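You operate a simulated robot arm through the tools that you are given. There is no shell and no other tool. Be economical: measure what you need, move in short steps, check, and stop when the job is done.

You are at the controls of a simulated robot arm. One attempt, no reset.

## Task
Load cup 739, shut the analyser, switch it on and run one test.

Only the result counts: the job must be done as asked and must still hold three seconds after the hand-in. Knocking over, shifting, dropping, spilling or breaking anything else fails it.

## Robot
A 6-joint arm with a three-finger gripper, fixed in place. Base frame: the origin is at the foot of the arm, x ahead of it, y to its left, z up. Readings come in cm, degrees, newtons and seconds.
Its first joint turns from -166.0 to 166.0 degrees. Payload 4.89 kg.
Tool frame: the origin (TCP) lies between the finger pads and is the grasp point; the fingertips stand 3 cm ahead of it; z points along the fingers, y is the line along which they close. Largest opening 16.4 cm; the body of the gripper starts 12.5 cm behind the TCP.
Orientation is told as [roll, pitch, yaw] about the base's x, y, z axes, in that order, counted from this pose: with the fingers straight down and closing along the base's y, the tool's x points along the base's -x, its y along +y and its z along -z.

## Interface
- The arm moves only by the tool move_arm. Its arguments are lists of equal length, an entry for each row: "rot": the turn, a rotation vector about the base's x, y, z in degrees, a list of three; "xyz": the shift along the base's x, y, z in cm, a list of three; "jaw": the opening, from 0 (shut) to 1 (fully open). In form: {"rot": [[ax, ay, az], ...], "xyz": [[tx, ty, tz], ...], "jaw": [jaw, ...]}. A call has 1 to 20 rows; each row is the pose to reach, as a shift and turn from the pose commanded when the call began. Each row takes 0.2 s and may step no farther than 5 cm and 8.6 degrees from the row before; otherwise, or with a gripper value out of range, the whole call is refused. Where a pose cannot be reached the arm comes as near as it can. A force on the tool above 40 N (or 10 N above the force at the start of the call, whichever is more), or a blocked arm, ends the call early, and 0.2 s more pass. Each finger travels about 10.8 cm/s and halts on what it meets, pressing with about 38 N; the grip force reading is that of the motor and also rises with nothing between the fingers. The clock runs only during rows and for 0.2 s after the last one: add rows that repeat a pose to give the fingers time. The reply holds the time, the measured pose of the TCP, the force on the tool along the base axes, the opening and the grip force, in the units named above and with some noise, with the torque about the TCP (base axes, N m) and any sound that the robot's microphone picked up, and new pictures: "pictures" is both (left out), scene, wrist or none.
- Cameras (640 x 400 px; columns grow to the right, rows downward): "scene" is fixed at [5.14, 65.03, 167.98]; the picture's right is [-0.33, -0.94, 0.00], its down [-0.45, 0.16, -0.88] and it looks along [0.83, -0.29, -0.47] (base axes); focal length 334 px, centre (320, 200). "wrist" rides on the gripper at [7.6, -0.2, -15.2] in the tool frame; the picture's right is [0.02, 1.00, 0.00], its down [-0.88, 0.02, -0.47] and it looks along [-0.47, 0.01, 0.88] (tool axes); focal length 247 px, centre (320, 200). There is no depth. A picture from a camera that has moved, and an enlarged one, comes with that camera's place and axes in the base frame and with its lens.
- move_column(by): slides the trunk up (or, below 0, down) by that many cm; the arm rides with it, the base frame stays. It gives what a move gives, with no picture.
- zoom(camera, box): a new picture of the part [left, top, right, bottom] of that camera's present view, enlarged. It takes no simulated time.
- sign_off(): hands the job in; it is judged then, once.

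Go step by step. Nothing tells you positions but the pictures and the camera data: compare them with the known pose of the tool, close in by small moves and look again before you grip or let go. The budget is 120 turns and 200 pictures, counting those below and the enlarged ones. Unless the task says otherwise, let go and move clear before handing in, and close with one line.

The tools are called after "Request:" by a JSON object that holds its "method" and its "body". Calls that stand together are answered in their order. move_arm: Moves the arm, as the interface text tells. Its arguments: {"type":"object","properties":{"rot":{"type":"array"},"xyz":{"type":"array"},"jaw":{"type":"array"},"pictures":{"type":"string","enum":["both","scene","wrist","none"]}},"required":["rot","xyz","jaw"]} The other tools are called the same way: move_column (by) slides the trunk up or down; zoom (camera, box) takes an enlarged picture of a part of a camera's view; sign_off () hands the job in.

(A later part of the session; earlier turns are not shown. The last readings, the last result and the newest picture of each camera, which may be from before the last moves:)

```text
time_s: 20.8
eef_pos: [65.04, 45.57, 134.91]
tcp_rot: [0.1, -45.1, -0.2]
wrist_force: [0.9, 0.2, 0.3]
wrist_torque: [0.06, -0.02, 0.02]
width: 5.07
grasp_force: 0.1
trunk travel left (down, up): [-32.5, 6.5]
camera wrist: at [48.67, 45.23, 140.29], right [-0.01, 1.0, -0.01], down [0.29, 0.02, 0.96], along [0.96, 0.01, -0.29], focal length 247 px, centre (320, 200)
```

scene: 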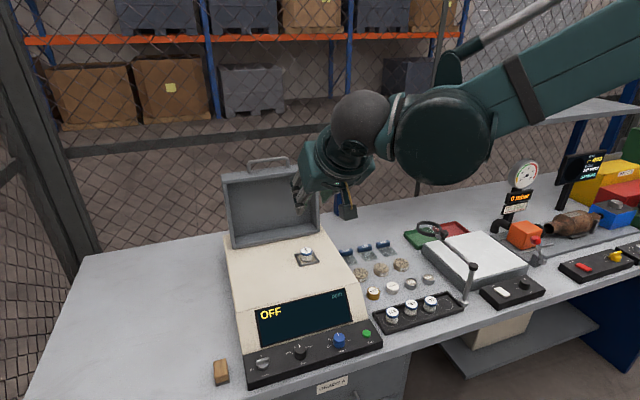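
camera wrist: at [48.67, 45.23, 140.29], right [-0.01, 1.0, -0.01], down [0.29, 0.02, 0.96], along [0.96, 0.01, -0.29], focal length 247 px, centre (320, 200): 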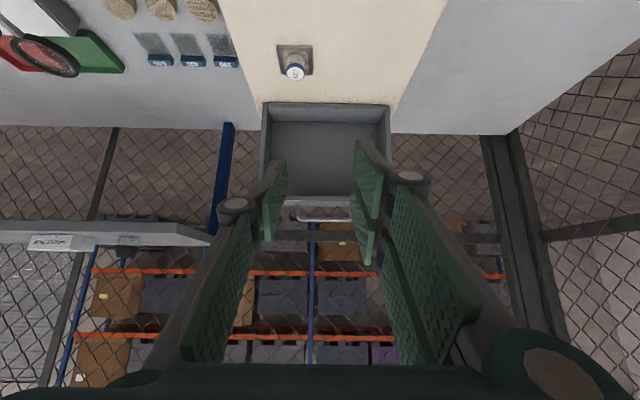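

The cup is in place and the lid and handle are visible. I'll zoom in on the handle to locate it.

Request:
{"method": "zoom", "body": {"camera": "wrist", "box": [240, 80, 410, 240]}}

Request:
{"method": "zoom", "body": {"camera": "scene", "box": [210, 140, 330, 250]}}

```text
2.50 times, centred on (325, 160) of wrist
camera zoom: at [48.67, 45.23, 140.29], right [-0.01, 1.0, -0.01], down [0.29, 0.02, 0.96], along [0.96, 0.01, -0.29], focal length 617 px, centre (308, 300)
```

zoom: 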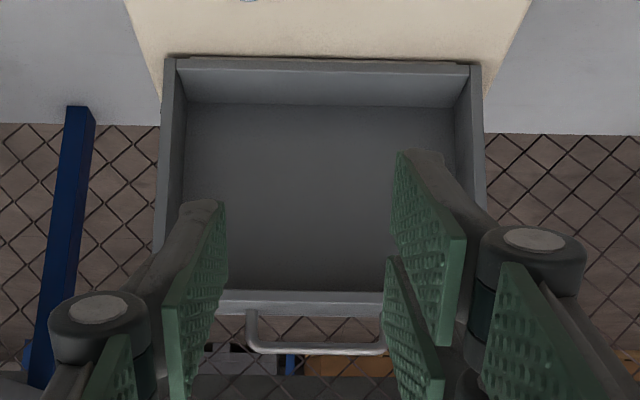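

```text
3.64 times, centred on (270, 195) of scene
camera zoom: at [5.14, 65.03, 167.98], right [-0.33, -0.94, 0.0], down [-0.45, 0.16, -0.88], along [0.83, -0.29, -0.47], focal length 1215 px, centre (502, 218)
```

zoom: 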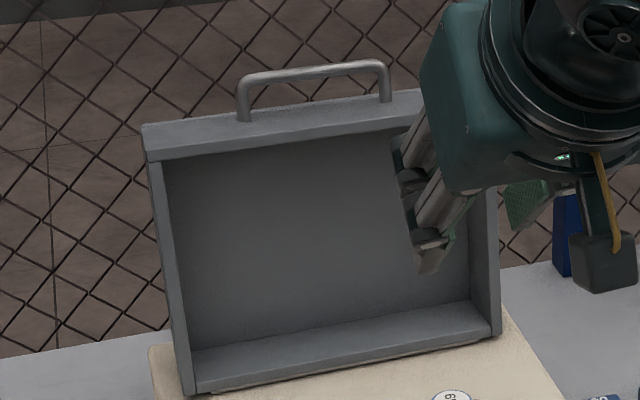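

The handle bar runs along y, centred near (103.5, 46.8, 129), and the lid is about vertical, hinged near (99.5, 101). I'll turn the tool -90° about its own axis so it closes across the bar.

Request:
{"method": "move_arm", "body": {"rot": [[5.3, 0, -5.3], [10.6, 0, -10.6], [15.9, 0, -15.9], [21.2, 0, -21.2], [26.5, 0, -26.5], [31.8, 0, -31.8], [37.1, 0, -37.1], [42.4, 0, -42.4], [47.7, 0, -47.7], [53, 0, -53], [58.3, 0, -58.3], [63.64, 0, -63.64]], "xyz": [[0, 0, 1], [0, 0, 2], [0, 0, 3], [0, 0, 4], [0, 0, 5], [0, 0, 6], [0, 0, 7], [0, 0, 7], [0, 0, 7], [0, 0, 7], [0, 0, 7], [0, 0, 7]], "jaw": [0.31, 0.31, 0.31, 0.31, 0.31, 0.31, 0.31, 0.31, 0.31, 0.31, 0.31, 0.31]}}

```text
time_s: 23.4
eef_pos: [64.86, 45.61, 141.87]
tcp_rot: [45.1, 0.2, -90.1]
wrist_force: [0.3, 0.6, 0.6]
wrist_torque: [-0.01, 0.01, 0.02]
width: 5.1
grasp_force: 0.2
trunk travel left (down, up): [-32.5, 6.5]
camera wrist: at [53.91, 53.18, 152.6], right [0.71, 0.02, 0.71], down [-0.32, -0.88, 0.35], along [0.63, -0.47, -0.62], focal length 247 px, centre (320, 200)
```

scene: 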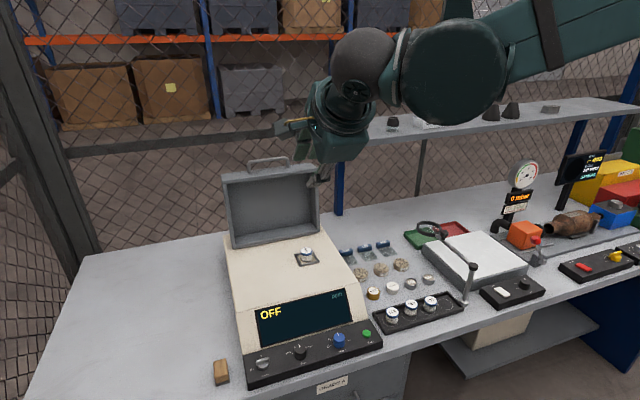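
wrist: 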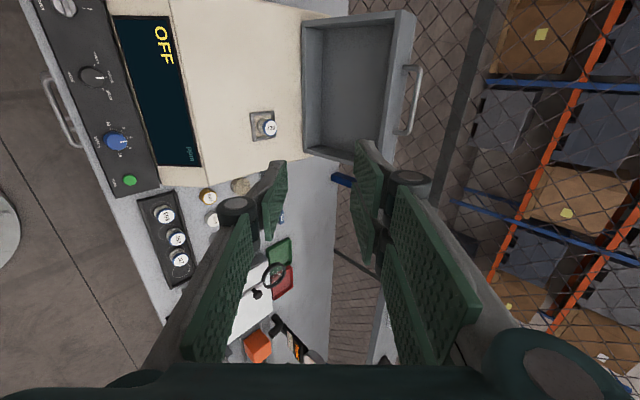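

The handle shows clearly. I'll tilt further (to 60°) and advance toward it along its approach line, stopping well short.

Request:
{"method": "move_arm", "body": {"rot": [[0, -5, 0], [0, -10, 0], [0, -15, 0], [0, -15, 0], [0, -15, 0], [0, -15, 0], [0, -15, 0]], "xyz": [[4, 0.3, -1], [8, 0.6, -2], [12, 0.9, -3], [16, 1.2, -4], [20, 1.5, -4], [24, 1.5, -4.5], [27, 1.5, -5]], "jaw": [0.31, 0.31, 0.31, 0.31, 0.31, 0.31, 0.31]}}

```text
time_s: 25.0
eef_pos: [91.76, 47.06, 137.04]
tcp_rot: [60.0, 0.1, -90.1]
wrist_force: [-0.6, 0.3, 0.2]
wrist_torque: [0.02, 0.01, -0.01]
width: 5.07
grasp_force: 0.2
trunk travel left (down, up): [-32.5, 6.5]
camera wrist: at [78.48, 54.71, 144.39], right [0.5, 0.02, 0.87], down [-0.4, -0.88, 0.25], along [0.77, -0.47, -0.43], focal length 247 px, centre (320, 200)
```

scene: 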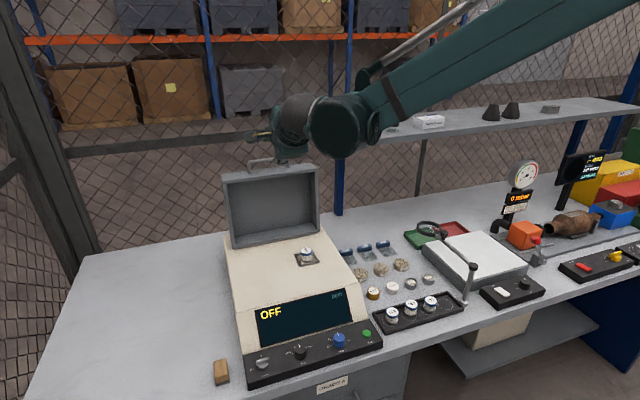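
wrist: 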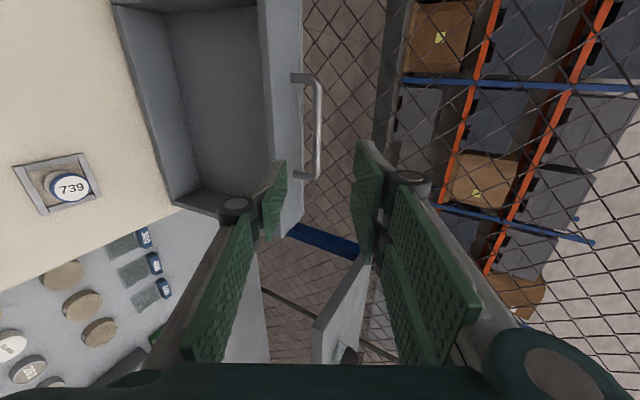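

The bar lies almost exactly on the tool's axis plane, about 14 cm ahead. I'll narrow the jaw to about 3 cm and advance 7 cm along the tool axis.

Request:
{"method": "move_arm", "body": {"rot": [[0, 0, 0], [0, 0, 0], [0, 0, 0]], "xyz": [[2, 0.3, -1.15], [4, 0.3, -2.3], [6.06, 0.3, -3.5]], "jaw": [0.25, 0.19, 0.19]}}

Request:
{"method": "zoom", "body": {"camera": "wrist", "box": [220, 60, 420, 260]}}

Request:
{"method": "zoom", "body": {"camera": "scene", "box": [210, 110, 330, 210]}}

```text
time_s: 25.8
eef_pos: [97.98, 47.35, 133.44]
tcp_rot: [60.0, 0.0, -90.0]
wrist_force: [0.6, 0.0, -0.4]
wrist_torque: [0.02, 0.0, 0.01]
width: 3.11
grasp_force: 0.0
trunk travel left (down, up): [-32.5, 6.5]
camera wrist: at [84.59, 55.02, 140.89], right [0.5, 0.02, 0.87], down [-0.4, -0.88, 0.25], along [0.77, -0.47, -0.43], focal length 247 px, centre (320, 200)
```

scene: 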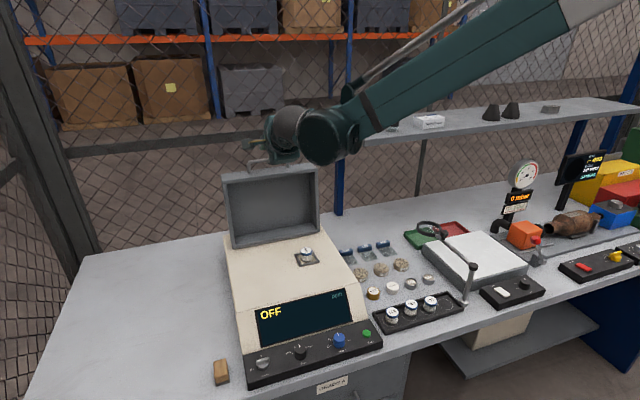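
wrist: 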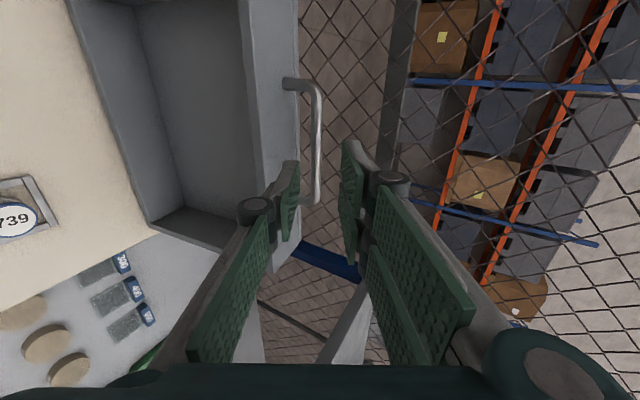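

```text
2.00 times, centred on (320, 160) of wrist
camera zoom: at [84.59, 55.02, 140.89], right [0.5, 0.02, 0.87], down [-0.4, -0.88, 0.25], along [0.77, -0.47, -0.43], focal length 494 px, centre (320, 280)
```

zoom: 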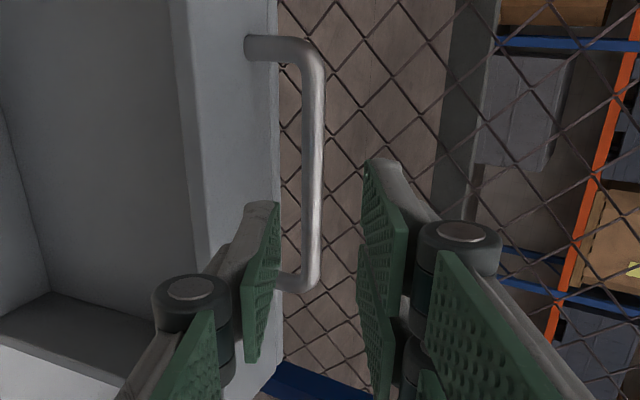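

```text
4.00 times, centred on (270, 160) of scene
camera zoom: at [5.14, 65.03, 167.98], right [-0.33, -0.94, 0.0], down [-0.45, 0.16, -0.88], along [0.83, -0.29, -0.47], focal length 1337 px, centre (520, 360)
```

zoom: 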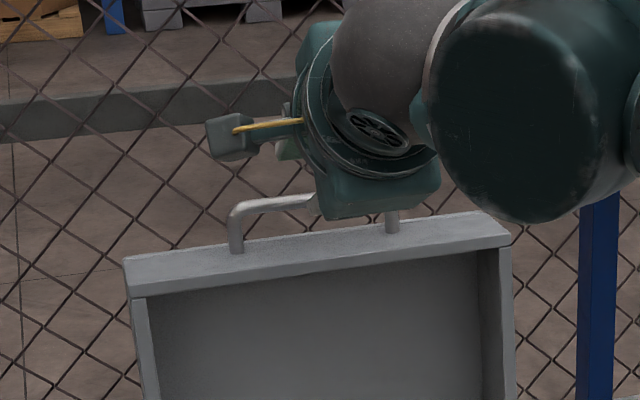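

The bar is about 8.5 cm ahead and 0.4 cm low of the axis. I'll correct and advance most of the way, then check.

Request:
{"method": "move_arm", "body": {"rot": [[0, 0, 0], [0, 0, 0], [0, 0, 0]], "xyz": [[-0.19, 0.8, -0.32], [1.8, 0.8, -1.45], [3.7, 0.8, -2.57]], "jaw": [0.19, 0.19, 0.19], "pictures": "none"}}

Request:
{"method": "zoom", "body": {"camera": "wrist", "box": [220, 60, 420, 260]}}

Request:
{"method": "zoom", "body": {"camera": "scene", "box": [210, 110, 330, 210]}}

```text
time_s: 26.6
eef_pos: [101.64, 48.13, 130.82]
tcp_rot: [60.0, 0.0, -89.9]
wrist_force: [-0.1, 0.3, -0.5]
wrist_torque: [-0.02, 0.0, -0.03]
width: 3.12
grasp_force: 0.1
trunk travel left (down, up): [-32.5, 6.5]
```

```text
2.00 times, centred on (320, 160) of wrist
camera zoom: at [88.29, 55.78, 138.27], right [0.5, 0.02, 0.87], down [-0.4, -0.88, 0.25], along [0.77, -0.47, -0.43], focal length 494 px, centre (320, 280)
```

zoom: 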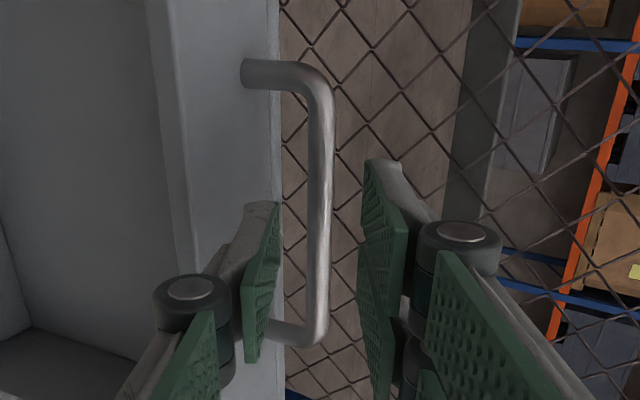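

```text
4.00 times, centred on (270, 160) of scene
camera zoom: at [5.14, 65.03, 167.98], right [-0.33, -0.94, 0.0], down [-0.45, 0.16, -0.88], along [0.83, -0.29, -0.47], focal length 1337 px, centre (520, 360)
```

zoom: 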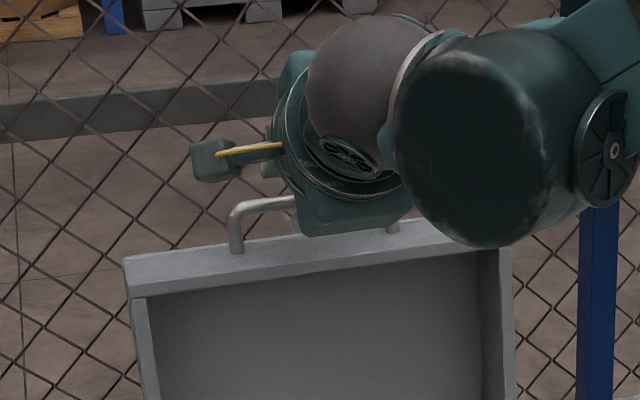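

The bar is centred between the fingers, about 4.2 cm ahead of the TCP. I'll advance 2.4 cm more and check.

Request:
{"method": "move_arm", "body": {"rot": [[0, 0, 0], [0, 0, 0]], "xyz": [[1.04, 0, -0.6], [2.08, 0, -1.2]], "jaw": [0.165, 0.165], "pictures": "none"}}

Request:
{"method": "zoom", "body": {"camera": "wrist", "box": [220, 80, 420, 280]}}

```text
time_s: 27.2
eef_pos: [103.71, 48.13, 129.62]
tcp_rot: [60.1, 0.1, -90.1]
wrist_force: [-0.5, 0.8, 0.3]
wrist_torque: [-0.02, 0.0, 0.01]
width: 2.72
grasp_force: 0.1
trunk travel left (down, up): [-32.5, 6.5]
```

```text
2.00 times, centred on (320, 180) of wrist
camera zoom: at [90.37, 55.82, 137.12], right [0.5, 0.02, 0.87], down [-0.4, -0.88, 0.25], along [0.77, -0.47, -0.43], focal length 494 px, centre (320, 240)
```

zoom: 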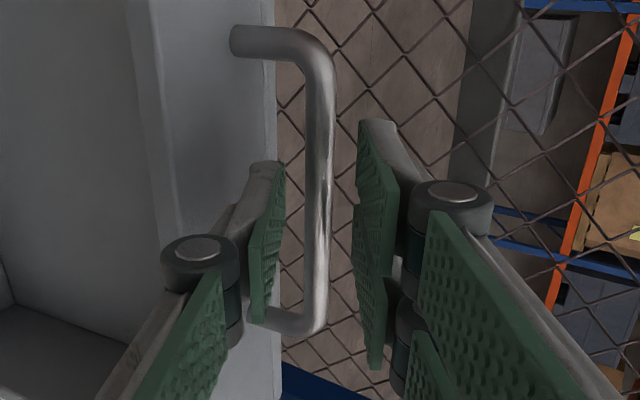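

The bar is now between the pads, about 2.2 cm ahead of the TCP. I'll advance 0.5 cm and close on it.

Request:
{"method": "move_arm", "body": {"rot": [[0, 0, 0], [0, 0, 0], [0, 0, 0], [0, 0, 0]], "xyz": [[0.43, 0, -0.25], [0.43, 0, -0.25], [0.43, 0, -0.25], [0.43, 0, -0.25]], "jaw": [0.165, 0.1, 0.04, 0.04], "pictures": "none"}}

Request:
{"method": "zoom", "body": {"camera": "wrist", "box": [220, 80, 420, 280]}}

```text
time_s: 28.2
eef_pos: [104.22, 48.15, 129.38]
tcp_rot: [60.1, 0.0, -90.0]
wrist_force: [-0.1, 0.3, -0.5]
wrist_torque: [-0.01, 0.01, 0.02]
width: 0.66
grasp_force: 0.0
trunk travel left (down, up): [-32.5, 6.5]
```

```text
2.00 times, centred on (320, 180) of wrist
camera zoom: at [90.79, 55.81, 136.86], right [0.5, 0.02, 0.87], down [-0.4, -0.88, 0.25], along [0.77, -0.47, -0.43], focal length 494 px, centre (320, 240)
```

zoom: 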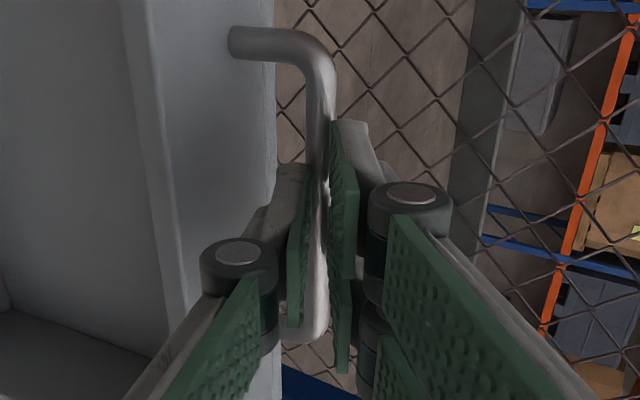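

The jaws closed to 0.66 with no force, so the bar is still just beyond the tips. I'll reopen, advance 1.3 cm and close again.

Request:
{"method": "move_arm", "body": {"rot": [[0, 0, 0], [0, 0, 0], [0, 0, 0], [0, 0, 0], [0, 0, 0]], "xyz": [[0, 0, 0], [0, 0, 0], [0, 0, 0], [0.56, 0, -0.32], [1.13, 0, -0.65]], "jaw": [0.1, 0.165, 0.165, 0.165, 0.165], "pictures": "none"}}

Request:
{"method": "zoom", "body": {"camera": "wrist", "box": [220, 80, 420, 280]}}

Request:
{"method": "zoom", "body": {"camera": "scene", "box": [220, 130, 320, 200]}}

```text
time_s: 29.4
eef_pos: [105.38, 48.06, 128.87]
tcp_rot: [60.0, 0.0, -89.9]
wrist_force: [-0.4, -0.4, -0.2]
wrist_torque: [-0.01, -0.01, 0.02]
width: 2.73
grasp_force: 0.1
trunk travel left (down, up): [-32.5, 6.5]
```

```text
2.00 times, centred on (320, 180) of wrist
camera zoom: at [91.91, 55.77, 136.24], right [0.5, 0.02, 0.87], down [-0.4, -0.88, 0.25], along [0.77, -0.47, -0.43], focal length 494 px, centre (320, 240)
```

zoom: 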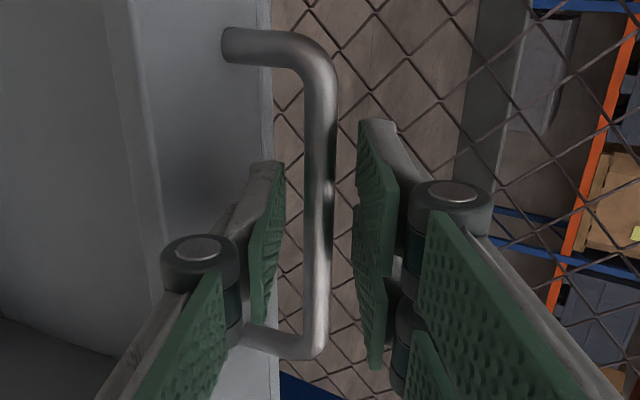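

```text
5.71 times, centred on (270, 165) of scene
camera zoom: at [5.14, 65.03, 167.98], right [-0.33, -0.94, 0.0], down [-0.45, 0.16, -0.88], along [0.83, -0.29, -0.47], focal length 1910 px, centre (606, 400)
```

zoom: 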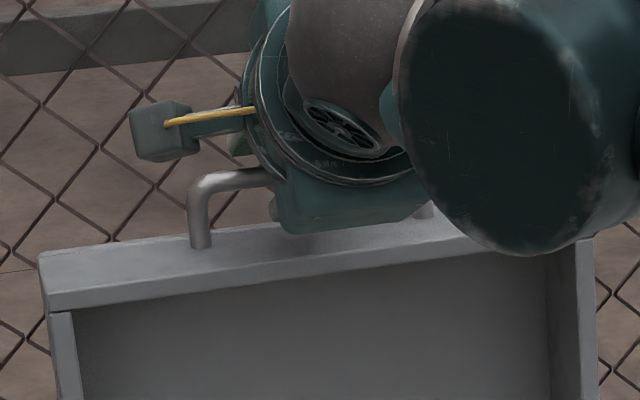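

I'll try closing here and read the width.

Request:
{"method": "move_arm", "body": {"rot": [[0, 0, 0], [0, 0, 0], [0, 0, 0]], "xyz": [[0, 0, 0], [0, 0, 0], [0, 0, 0]], "jaw": [0.1, 0.04, 0.03], "pictures": "none"}}

Request:
{"method": "zoom", "body": {"camera": "wrist", "box": [220, 80, 420, 280]}}

```text
time_s: 30.2
eef_pos: [105.26, 48.18, 128.65]
tcp_rot: [59.9, 0.0, -90.0]
wrist_force: [-9.5, -3.3, -16.0]
wrist_torque: [1.01, 0.41, -0.41]
width: 1.12
grasp_force: 44.8
trunk travel left (down, up): [-32.5, 6.5]
```

```text
2.00 times, centred on (320, 180) of wrist
camera zoom: at [91.93, 55.78, 136.15], right [0.5, 0.02, 0.87], down [-0.4, -0.88, 0.25], along [0.77, -0.47, -0.43], focal length 494 px, centre (320, 240)
```

zoom: 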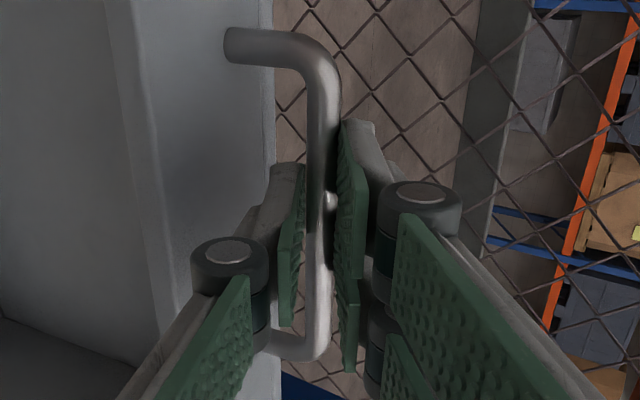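

The bar is gripped (1.12 cm wide), but near the tips and slightly off axis. I'll open a bit, advance 0.7 cm with a small offset correction, and regrip.

Request:
{"method": "move_arm", "body": {"rot": [[0, 0, 0], [0, 0, 0], [0, 0, 0], [0, 0, 0], [0, 0, 0], [0, 0, 0]], "xyz": [[0, 0, 0], [-0.1, 0, -0.17], [0.5, 0, -0.52], [0.5, 0, -0.52], [0.5, 0, -0.52], [0.5, 0, -0.52]], "jaw": [0.12, 0.14, 0.14, 0.08, 0.04, 0.04], "pictures": "none"}}

Request:
{"method": "zoom", "body": {"camera": "wrist", "box": [220, 80, 420, 280]}}

```text
time_s: 31.6
eef_pos: [105.84, 48.03, 128.41]
tcp_rot: [60.1, 0.0, -90.0]
wrist_force: [10.9, 4.2, 18.7]
wrist_torque: [1.18, -0.38, -0.56]
width: 1.1
grasp_force: 44.7
trunk travel left (down, up): [-32.5, 6.5]
```

```text
2.00 times, centred on (320, 180) of wrist
camera zoom: at [92.39, 55.78, 135.8], right [0.5, 0.02, 0.87], down [-0.4, -0.88, 0.25], along [0.77, -0.47, -0.43], focal length 494 px, centre (320, 240)
```

zoom: 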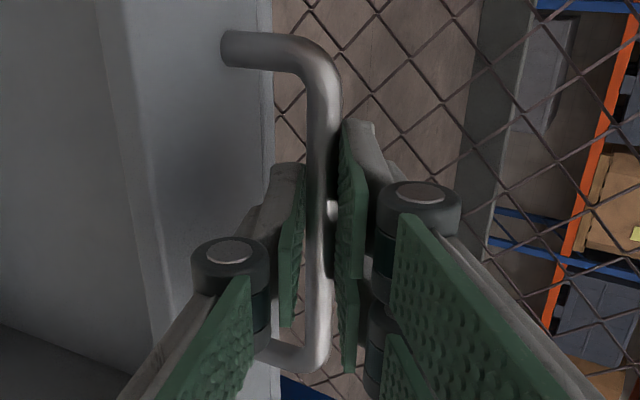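

The handle is gripped more securely. I'll begin pulling the lid along an arc about the estimated hinge, in small steps while watching forces.

Request:
{"method": "move_arm", "body": {"rot": [[0, 0, 0], [0, 0, 0], [0, 0, 0]], "xyz": [[-0.8, 0, 0.15], [-1.6, 0, 0.3], [-2.4, 0, 0.45]], "jaw": [0.03, 0.03, 0.03], "pictures": "none"}}

```text
time_s: 32.4
eef_pos: [103.21, 48.19, 128.86]
tcp_rot: [60.1, -0.1, -90.0]
wrist_force: [9.0, 7.5, 37.2]
wrist_torque: [1.25, -0.54, -0.54]
width: 1.12
grasp_force: 45.0
trunk travel left (down, up): [-32.5, 6.5]
```

The upward reaction suggests the arc rises a bit more. I'll raise 0.3 cm and re-read.

Request:
{"method": "move_arm", "body": {"rot": [[0, 0, 0]], "xyz": [[0, 0, 0.25]], "jaw": [0.03], "pictures": "none"}}

Request:
{"method": "zoom", "body": {"camera": "scene", "box": [210, 130, 340, 260]}}

Request:
{"method": "zoom", "body": {"camera": "wrist", "box": [220, 80, 420, 280]}}

```text
time_s: 32.8
eef_pos: [103.19, 48.06, 128.94]
tcp_rot: [60.0, 0.0, -89.9]
wrist_force: [4.0, 7.1, 11.2]
wrist_torque: [1.47, -0.17, 0.14]
width: 1.1
grasp_force: 44.9
trunk travel left (down, up): [-32.5, 6.5]
```

```text
3.08 times, centred on (275, 195) of scene
camera zoom: at [5.14, 65.03, 167.98], right [-0.33, -0.94, 0.0], down [-0.45, 0.16, -0.88], along [0.83, -0.29, -0.47], focal length 1028 px, centre (458, 215)
```

zoom: 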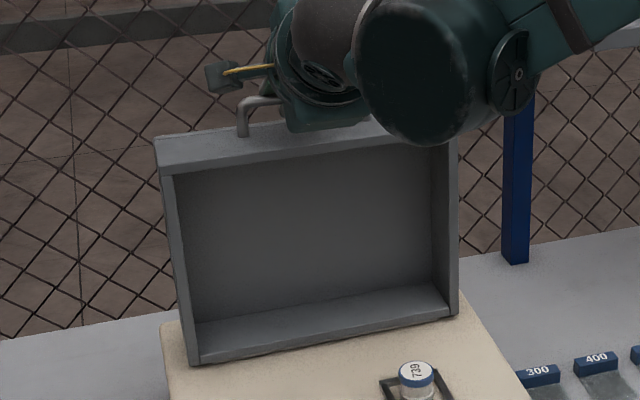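

```text
2.00 times, centred on (320, 180) of wrist
camera zoom: at [89.94, 55.79, 136.37], right [0.5, 0.02, 0.87], down [-0.4, -0.88, 0.25], along [0.77, -0.47, -0.43], focal length 494 px, centre (320, 240)
```

zoom: 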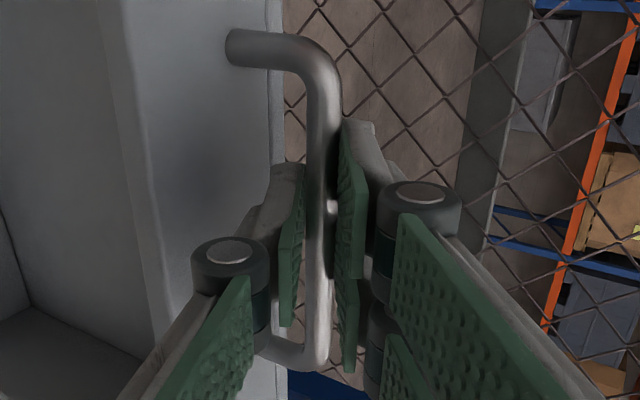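

Forces are low and the lid is moving. I'll continue the arc.

Request:
{"method": "move_arm", "body": {"rot": [[0, 0, 0], [0, 0, 0], [0, 0, 0], [0, 0, 0]], "xyz": [[-1.2, 0, 0.2], [-2.4, 0, 0.35], [-3.5, 0, 0.45], [-4.6, 0, 0.5]], "jaw": [0.03, 0.03, 0.03, 0.03], "pictures": "none"}}

```text
time_s: 33.8
eef_pos: [98.77, 48.18, 129.38]
tcp_rot: [59.9, 0.0, -90.0]
wrist_force: [2.4, -0.7, -8.3]
wrist_torque: [0.88, 0.16, -0.43]
width: 1.1
grasp_force: 44.8
trunk travel left (down, up): [-32.5, 6.5]
```

The lid is now about over its hinge (at about (100.4, 100.6), radius about 27.8), so I'll lower along the forward arc to about 30°.

Request:
{"method": "move_arm", "body": {"rot": [[0, 0, 0], [0, 0, 0], [0, 0, 0], [0, 0, 0], [0, 0, 0], [0, 0, 0]], "xyz": [[-2.42, 0, -0.2], [-4.83, 0, -0.5], [-7.2, 0, -1.03], [-9.51, 0, -1.76], [-11.75, 0, -2.68], [-13.9, 0, -3.8]], "jaw": [0.03, 0.03, 0.03, 0.03, 0.03, 0.03], "pictures": "scene"}}

```text
time_s: 35.2
eef_pos: [84.88, 48.26, 125.67]
tcp_rot: [60.0, 0.0, -89.9]
wrist_force: [-1.5, -1.7, 7.8]
wrist_torque: [0.4, -0.17, -0.31]
width: 1.11
grasp_force: 45.2
trunk travel left (down, up): [-32.5, 6.5]
```

scene: 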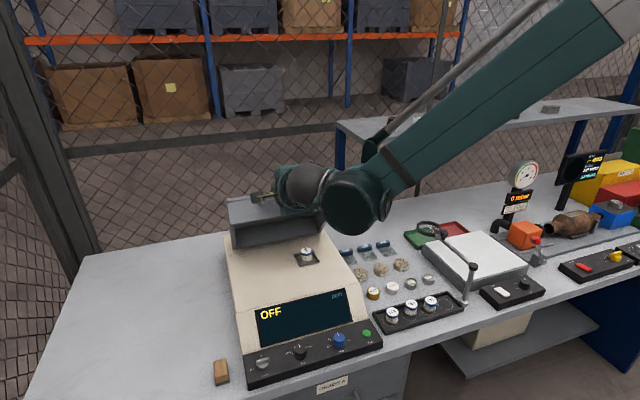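

It's tracking well. I'll continue down to about 65°, easing the tool tilt slightly.

Request:
{"method": "move_arm", "body": {"rot": [[0, 2, 0], [0, 4, 0], [0, 6, 0], [0, 8, 0], [0, 10, 0], [0, 12, 0], [0, 14, 0]], "xyz": [[-2.01, 0, -1.2], [-3.89, 0, -2.62], [-5.64, 0, -4.2], [-7.23, 0, -5.94], [-8.66, 0, -7.8], [-9.93, 0, -9.8], [-11.0, 0, -11.89]], "jaw": [0.03, 0.03, 0.03, 0.03, 0.03, 0.03, 0.03], "pictures": "scene"}}

```text
time_s: 36.8
eef_pos: [73.85, 48.07, 113.82]
tcp_rot: [45.9, 0.0, -90.0]
wrist_force: [-3.2, -1.9, 0.3]
wrist_torque: [-1.18, -0.17, -0.05]
width: 1.07
grasp_force: 45.0
trunk travel left (down, up): [-32.5, 6.5]
```

scene: 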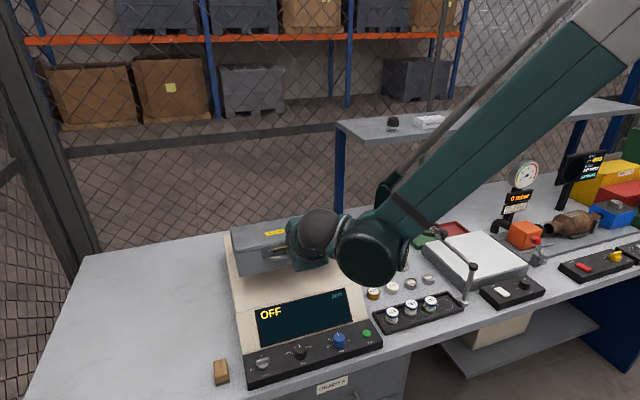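

Only about 20° remain. I'll go to about 80° and check.

Request:
{"method": "move_arm", "body": {"rot": [[0, 2, 0], [0, 4, 0], [0, 6, 0]], "xyz": [[-0.87, 0, -2.2], [-1.54, 0, -4.46], [-2.02, 0, -6.78]], "jaw": [0.03, 0.03, 0.03], "pictures": "both"}}

Request:
{"method": "zoom", "body": {"camera": "scene", "box": [210, 200, 370, 300]}}

```text
time_s: 37.6
eef_pos: [71.81, 48.12, 107.03]
tcp_rot: [40.1, 0.0, -90.0]
wrist_force: [-17.6, -7.7, 1.3]
wrist_torque: [-1.43, 0.04, 0.1]
width: 1.07
grasp_force: 44.9
trunk travel left (down, up): [-32.5, 6.5]
camera wrist: at [61.73, 55.77, 118.62], right [0.77, 0.02, 0.64], down [-0.29, -0.88, 0.37], along [0.57, -0.47, -0.67], focal length 247 px, centre (320, 200)
```

scene: 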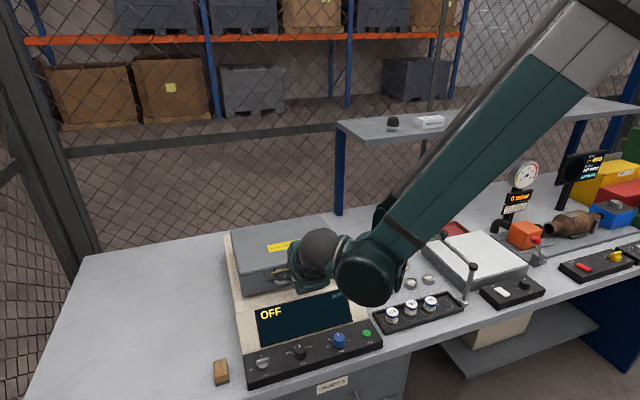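
wrist: 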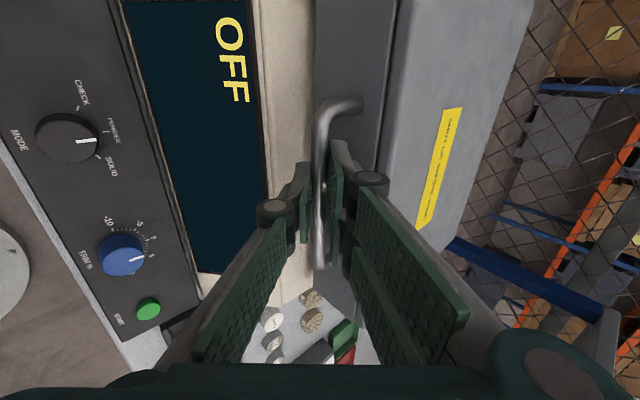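

```text
4.00 times, centred on (290, 250) of scene
camera zoom: at [5.14, 65.03, 167.98], right [-0.33, -0.94, 0.0], down [-0.45, 0.16, -0.88], along [0.83, -0.29, -0.47], focal length 1337 px, centre (440, 0)
```

zoom: 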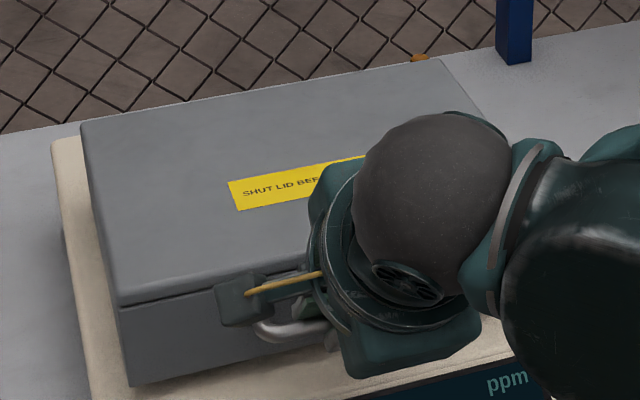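

The lid is nearly shut. I'll continue down in small steps until it seats.

Request:
{"method": "move_arm", "body": {"rot": [[0, 0, 0], [0, 0, 0], [0, 0, 0]], "xyz": [[-0.25, 0.05, -0.6], [-0.35, 0.05, -1.2], [-0.42, 0.05, -1.8]], "jaw": [0.03, 0.03, 0.03], "pictures": "none"}}

Request:
{"method": "zoom", "body": {"camera": "scene", "box": [210, 200, 370, 300]}}

```text
time_s: 38.4
eef_pos: [71.46, 48.22, 105.38]
tcp_rot: [40.2, 0.0, -89.9]
wrist_force: [-0.3, -7.2, 37.6]
wrist_torque: [-1.57, -0.31, 0.33]
width: 1.07
grasp_force: 44.8
trunk travel left (down, up): [-32.5, 6.5]
```

```text
4.00 times, centred on (290, 250) of scene
camera zoom: at [5.14, 65.03, 167.98], right [-0.33, -0.94, 0.0], down [-0.45, 0.16, -0.88], along [0.83, -0.29, -0.47], focal length 1337 px, centre (440, 0)
```

zoom: 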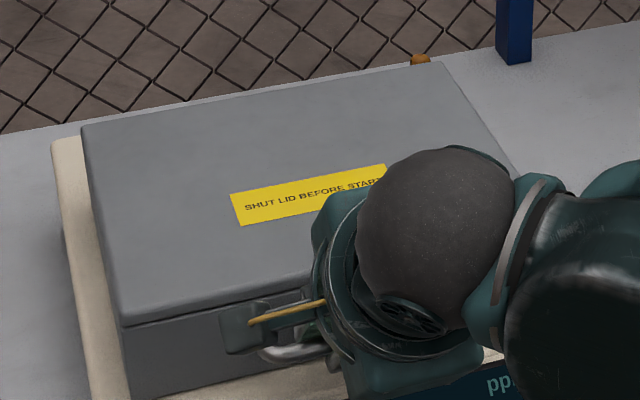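

There's contact at about 38 N. I'll check whether the lid is seated flush.

Request:
{"method": "zoom", "body": {"camera": "scene", "box": [215, 255, 315, 315]}}

Request:
{"method": "zoom", "body": {"camera": "wrist", "box": [240, 0, 440, 280]}}

```text
6.40 times, centred on (265, 285) of scene
camera zoom: at [5.14, 65.03, 167.98], right [-0.33, -0.94, 0.0], down [-0.45, 0.16, -0.88], along [0.83, -0.29, -0.47], focal length 2139 px, centre (672, -344)
```

zoom: 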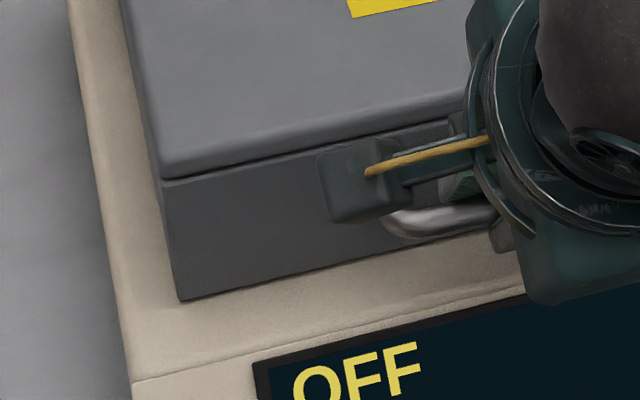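

```text
1.43 times, centred on (340, 140) of wrist
camera zoom: at [61.39, 55.76, 116.95], right [0.76, 0.02, 0.65], down [-0.29, -0.88, 0.37], along [0.58, -0.47, -0.67], focal length 353 px, centre (291, 286)
```

zoom: 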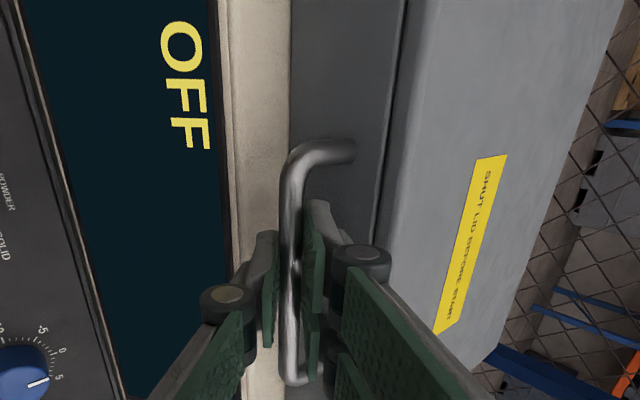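

The lid looks flush. I'll open slightly and back out along the tool axis.

Request:
{"method": "move_arm", "body": {"rot": [[0, 0, 0], [0, 0, 0], [0, 0, 0], [0, 0, 0], [0, 0, 0], [0, 0, 0], [0, 0, 0], [0, 0, 0]], "xyz": [[0, 0, 0.1], [0, 0, 0.15], [0, 0, 0.15], [-0.64, 0, 0.92], [-1.9, 0, 2.5], [-3.5, 0, 4.5], [-5.5, 0, 7.5], [-7.5, 0, 10.5]], "jaw": [0.06, 0.12, 0.15, 0.15, 0.15, 0.15, 0.15, 0.15]}}

Request:
{"method": "zoom", "body": {"camera": "scene", "box": [215, 205, 385, 325]}}

```text
time_s: 40.2
eef_pos: [64.01, 48.29, 115.7]
tcp_rot: [40.0, 0.0, -90.1]
wrist_force: [1.0, 1.6, 0.0]
wrist_torque: [-0.06, 0.04, -0.02]
width: 2.45
grasp_force: 0.0
trunk travel left (down, up): [-32.5, 6.5]
camera wrist: at [53.99, 55.88, 127.18], right [0.77, 0.02, 0.64], down [-0.29, -0.88, 0.38], along [0.57, -0.47, -0.67], focal length 247 px, centre (320, 200)
```

scene: 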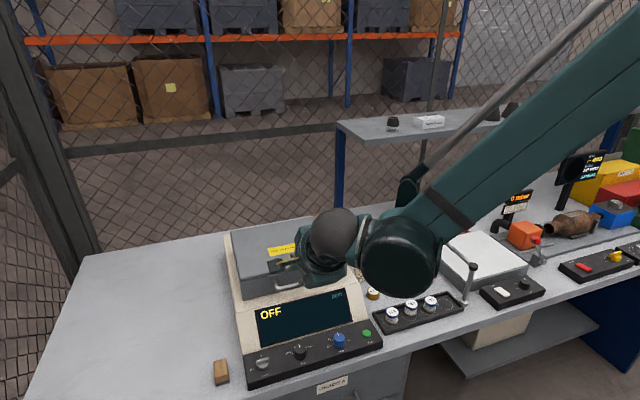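
wrist: 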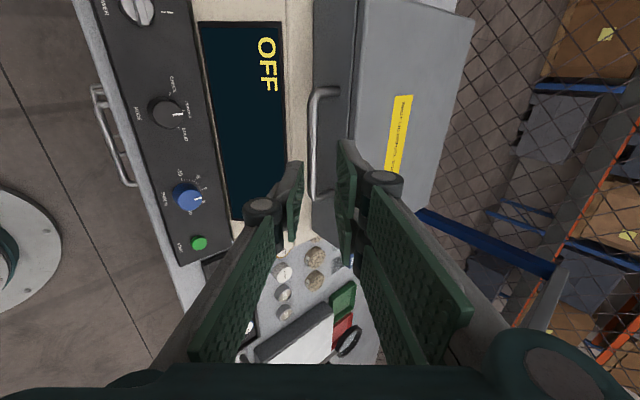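

```text
3.33 times, centred on (300, 265) of scene
camera zoom: at [5.14, 65.03, 167.98], right [-0.33, -0.94, 0.0], down [-0.45, 0.16, -0.88], along [0.83, -0.29, -0.47], focal length 1114 px, centre (387, -17)
```

zoom: 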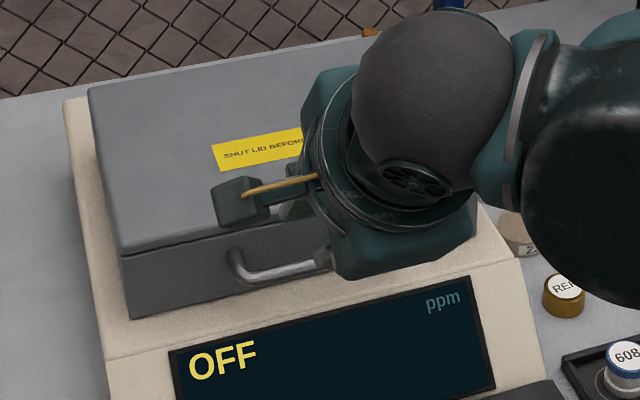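

The lid is shut and the handle is released. I'll lift and restore the tool to straight down for a look at the control panel.

Request:
{"method": "move_arm", "body": {"rot": [[0, 8, 0], [0, 16, 0], [0, 24, 0], [0, 32, 0], [0, 40, 0]], "xyz": [[-1, 0, 3], [-2, 0, 6], [-3, 0, 9], [-3, 0, 10], [-3, 0, 10]], "jaw": [0.15, 0.15, 0.15, 0.15, 0.15], "pictures": "none"}}

Request:
{"method": "move_arm", "body": {"rot": [[0, 0, 7.5], [0, 0, 15], [0, 0, 22.5], [0, 0, 30], [0, 0, 37.5], [0, 0, 45], [0, 0, 52.5], [0, 0, 60], [0, 0, 67.5], [0, 0, 75], [0, 0, 82.5], [0, 0, 90]], "xyz": [[0, 0, 0], [0, 0, 0], [0, 0, 0], [0, 0, 0], [0, 0, 0], [0, 0, 0], [0, 0, 0], [0, 0, 0], [0, 0, 0], [0, 0, 0], [0, 0, 0], [0, 0, 0]], "jaw": [0.15, 0.15, 0.15, 0.15, 0.15, 0.15, 0.15, 0.15, 0.15, 0.15, 0.15, 0.15]}}

Request:
{"method": "zoom", "body": {"camera": "wrist", "box": [180, 30, 460, 205]}}

Request:
{"method": "zoom", "body": {"camera": "scene", "box": [235, 310, 395, 390]}}

```text
time_s: 41.4
eef_pos: [60.92, 48.25, 125.78]
tcp_rot: [-0.1, -0.1, -90.0]
wrist_force: [-0.6, 0.8, 0.3]
wrist_torque: [-0.01, -0.11, -0.01]
width: 2.44
grasp_force: 0.0
trunk travel left (down, up): [-32.5, 6.5]
```

```text
time_s: 44.0
eef_pos: [61.03, 48.26, 125.71]
tcp_rot: [0.0, -0.1, 0.1]
wrist_force: [-0.9, 0.6, 0.6]
wrist_torque: [0.04, 0.01, -0.02]
width: 2.47
grasp_force: 0.1
trunk travel left (down, up): [-32.5, 6.5]
camera wrist: at [53.24, 48.04, 140.89], right [-0.02, 1.0, 0.0], down [0.88, 0.02, 0.47], along [0.47, 0.01, -0.88], focal length 247 px, centre (320, 200)
```

scene: 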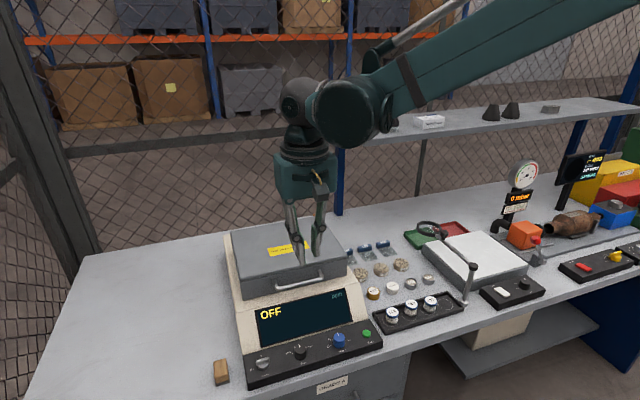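
wrist: 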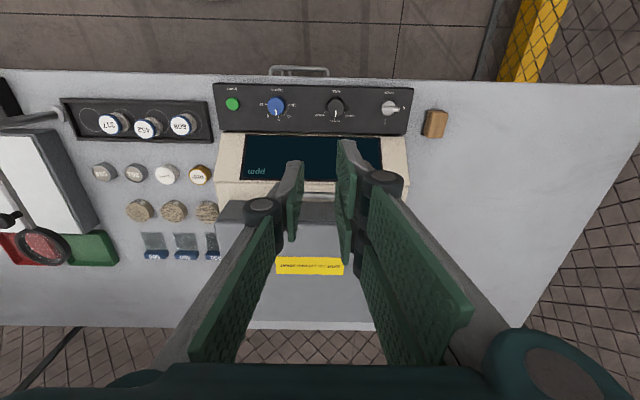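

```text
2.29 times, centred on (320, 118) of wrist
camera zoom: at [53.24, 48.04, 140.89], right [-0.02, 1.0, 0.0], down [0.88, 0.02, 0.47], along [0.47, 0.01, -0.88], focal length 564 px, centre (320, 389)
```

zoom: 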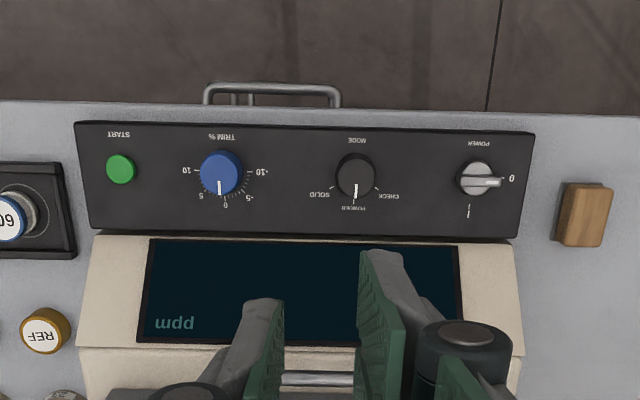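

```text
4.00 times, centred on (315, 350) of scene
camera zoom: at [5.14, 65.03, 167.98], right [-0.33, -0.94, 0.0], down [-0.45, 0.16, -0.88], along [0.83, -0.29, -0.47], focal length 1337 px, centre (340, -400)
```

zoom: 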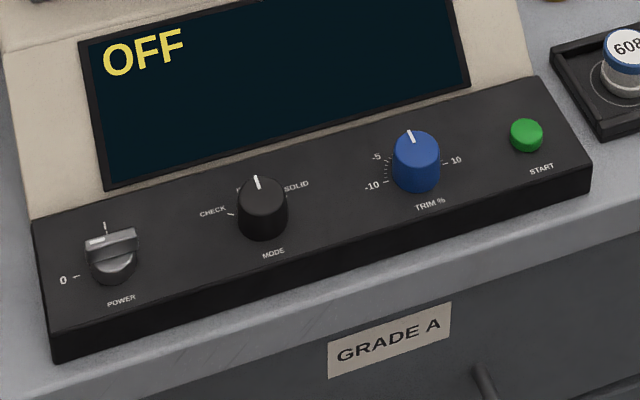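

The lid is shut, MODE already points to POWDER and POWER is at 0. The power knob is at about (59.3, 60.5, 95.5) and its bar must turn from +y to +x. I'll go above it with yaw +90.

Request:
{"method": "move_arm", "body": {"rot": [[0, 0, 7.5], [0, 0, 15], [0, 0, 22.5], [0, 0, 30], [0, 0, 37.5], [0, 0, 45], [0, 0, 52.5], [0, 0, 60], [0, 0, 67.5], [0, 0, 75], [0, 0, 82.5], [0, 0, 90], [0, 0, 90], [0, 0, 90], [0, 0, 90]], "xyz": [[0, 1, 0], [0, 2, 0], [-0.5, 3, 0], [-0.5, 4, 0], [-1, 5, 0], [-1, 6, 0], [-1, 7, 0], [-1.5, 8, 0], [-1.5, 9, 0], [-1.7, 10, 0], [-1.7, 11, 0], [-1.7, 12.2, 0], [-1.7, 12.2, -4], [-1.7, 12.2, -8], [-1.7, 12.2, -12]], "jaw": [0.18, 0.2, 0.22, 0.24, 0.24, 0.24, 0.24, 0.24, 0.24, 0.24, 0.24, 0.24, 0.24, 0.24, 0.24]}}

Request:
{"method": "zoom", "body": {"camera": "wrist", "box": [220, 60, 420, 260]}}

Request:
{"method": "zoom", "body": {"camera": "scene", "box": [220, 290, 320, 390]}}

```text
time_s: 47.2
eef_pos: [59.11, 60.28, 113.59]
tcp_rot: [0.1, 0.0, 89.9]
wrist_force: [0.9, -0.3, 0.8]
wrist_torque: [0.04, -0.05, 0.01]
width: 3.89
grasp_force: 0.1
trunk travel left (down, up): [-32.5, 6.5]
camera wrist: at [59.28, 52.7, 128.87], right [-1.0, -0.02, 0.0], down [-0.02, 0.88, 0.47], along [-0.01, 0.47, -0.88], focal length 247 px, centre (320, 200)
```

scene: 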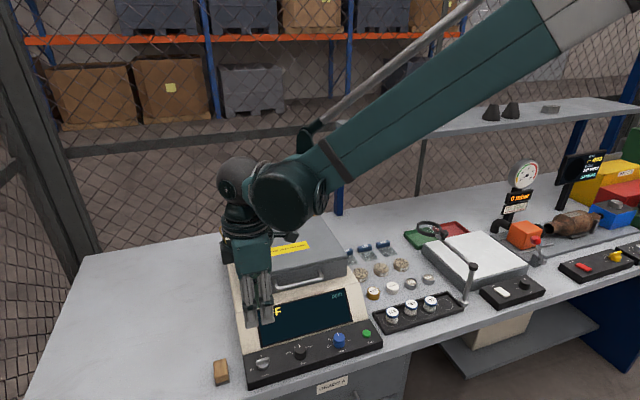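
wrist: 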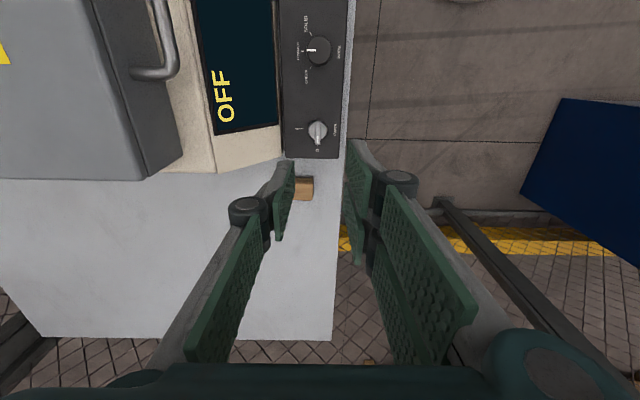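

```text
2.00 times, centred on (320, 160) of wrist
camera zoom: at [59.28, 52.7, 128.87], right [-1.0, -0.02, 0.0], down [-0.02, 0.88, 0.47], along [-0.01, 0.47, -0.88], focal length 494 px, centre (320, 280)
```

zoom: 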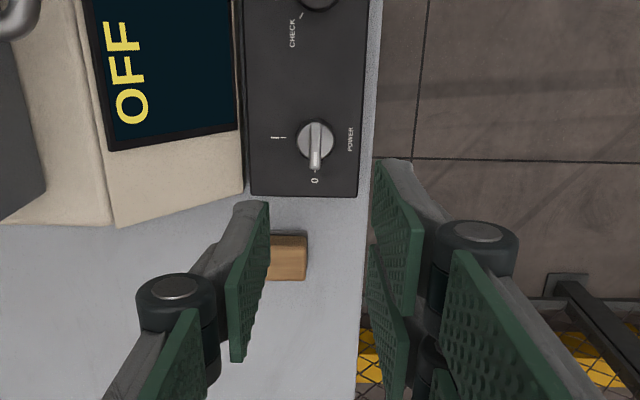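

```text
4.00 times, centred on (270, 340) of scene
camera zoom: at [5.14, 65.03, 167.98], right [-0.33, -0.94, 0.0], down [-0.45, 0.16, -0.88], along [0.83, -0.29, -0.47], focal length 1337 px, centre (520, -360)
```

zoom: 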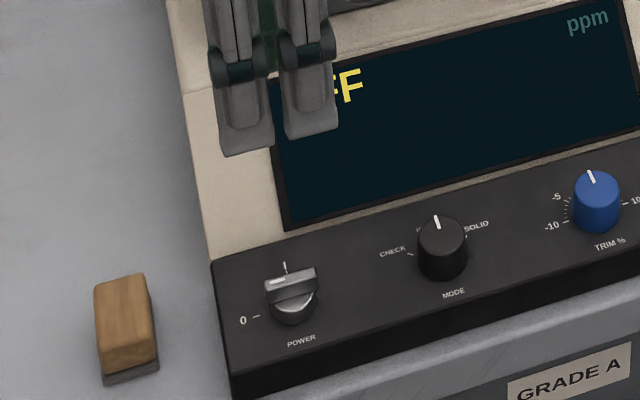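

The knob centre is at about (59.4, 60.3). I'll descend to TCP z about 100 and check alignment.

Request:
{"method": "move_arm", "body": {"rot": [[0, 0, 0], [0, 0, 0], [0, 0, 0]], "xyz": [[0.1, -0.1, -4.5], [0.1, -0.1, -9], [0.1, -0.1, -13.6]], "jaw": [0.22, 0.2, 0.2], "pictures": "none"}}

Request:
{"method": "zoom", "body": {"camera": "wrist", "box": [240, 100, 400, 260]}}

Request:
{"method": "zoom", "body": {"camera": "scene", "box": [230, 320, 300, 390]}}

```text
time_s: 48.0
eef_pos: [59.35, 60.22, 100.06]
tcp_rot: [0.1, -0.1, 90.1]
wrist_force: [0.1, -0.9, 0.0]
wrist_torque: [0.04, -0.01, 0.02]
width: 3.28
grasp_force: 0.1
trunk travel left (down, up): [-32.5, 6.5]
```

```text
2.50 times, centred on (320, 180) of wrist
camera zoom: at [59.44, 52.56, 115.22], right [-1.0, -0.02, 0.0], down [-0.02, 0.88, 0.47], along [-0.01, 0.47, -0.88], focal length 617 px, centre (320, 250)
```

zoom: 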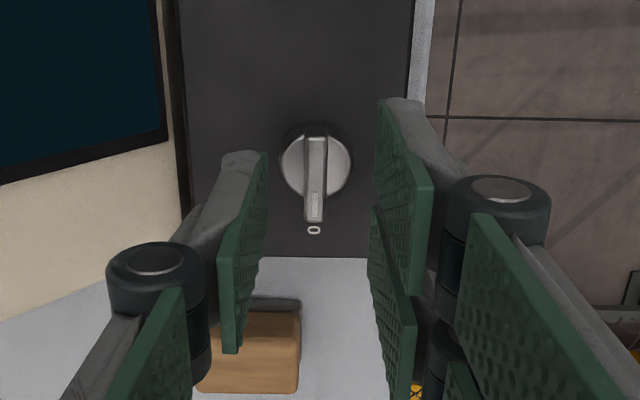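

```text
5.71 times, centred on (265, 355) of scene
camera zoom: at [5.14, 65.03, 167.98], right [-0.33, -0.94, 0.0], down [-0.45, 0.16, -0.88], along [0.83, -0.29, -0.47], focal length 1910 px, centre (634, -686)
```

zoom: 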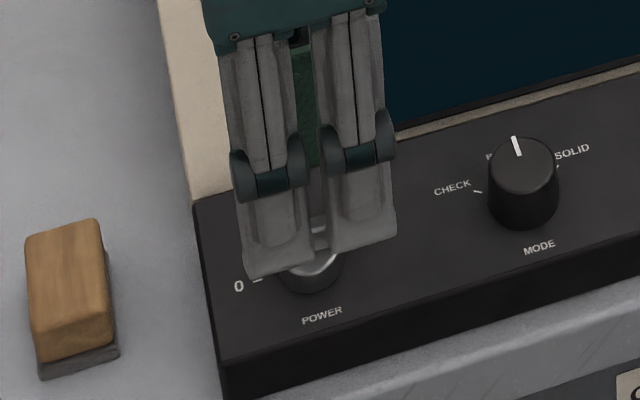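

The rotation centre is at about (59.4, 59.9). I'll adjust and descend so the pads straddle the bar, then check.

Request:
{"method": "move_arm", "body": {"rot": [[0, 0, 0], [0, 0, 0]], "xyz": [[0.05, -0.3, -1.2], [0.05, -0.3, -2.4]], "jaw": [0.2, 0.2], "pictures": "none"}}

Request:
{"method": "zoom", "body": {"camera": "wrist", "box": [240, 100, 400, 260]}}

Request:
{"method": "zoom", "body": {"camera": "scene", "box": [235, 335, 285, 385]}}

```text
time_s: 48.6
eef_pos: [59.27, 59.96, 97.63]
tcp_rot: [0.0, -0.1, 89.9]
wrist_force: [0.1, 0.0, 0.3]
wrist_torque: [0.08, -0.09, -0.04]
width: 3.29
grasp_force: 0.1
trunk travel left (down, up): [-32.5, 6.5]
```

```text
2.50 times, centred on (320, 180) of wrist
camera zoom: at [59.46, 52.26, 112.84], right [-1.0, -0.02, 0.0], down [-0.02, 0.88, 0.47], along [-0.01, 0.47, -0.88], focal length 617 px, centre (320, 250)
```

zoom: 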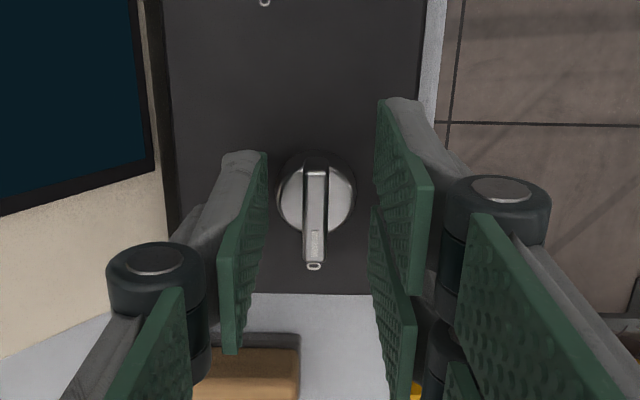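

```text
8.00 times, centred on (260, 360) of scene
camera zoom: at [5.14, 65.03, 167.98], right [-0.33, -0.94, 0.0], down [-0.45, 0.16, -0.88], along [0.83, -0.29, -0.47], focal length 2674 px, centre (800, -1080)
```

zoom: 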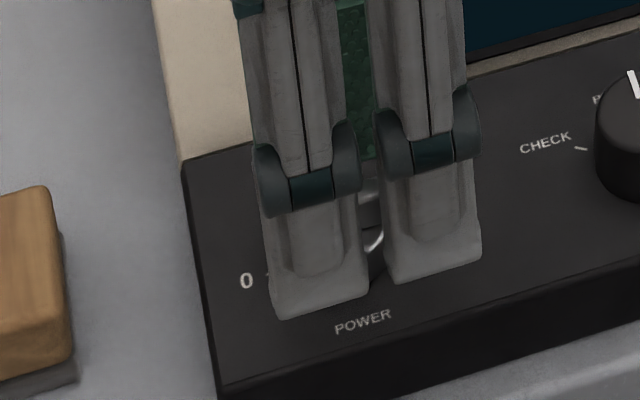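

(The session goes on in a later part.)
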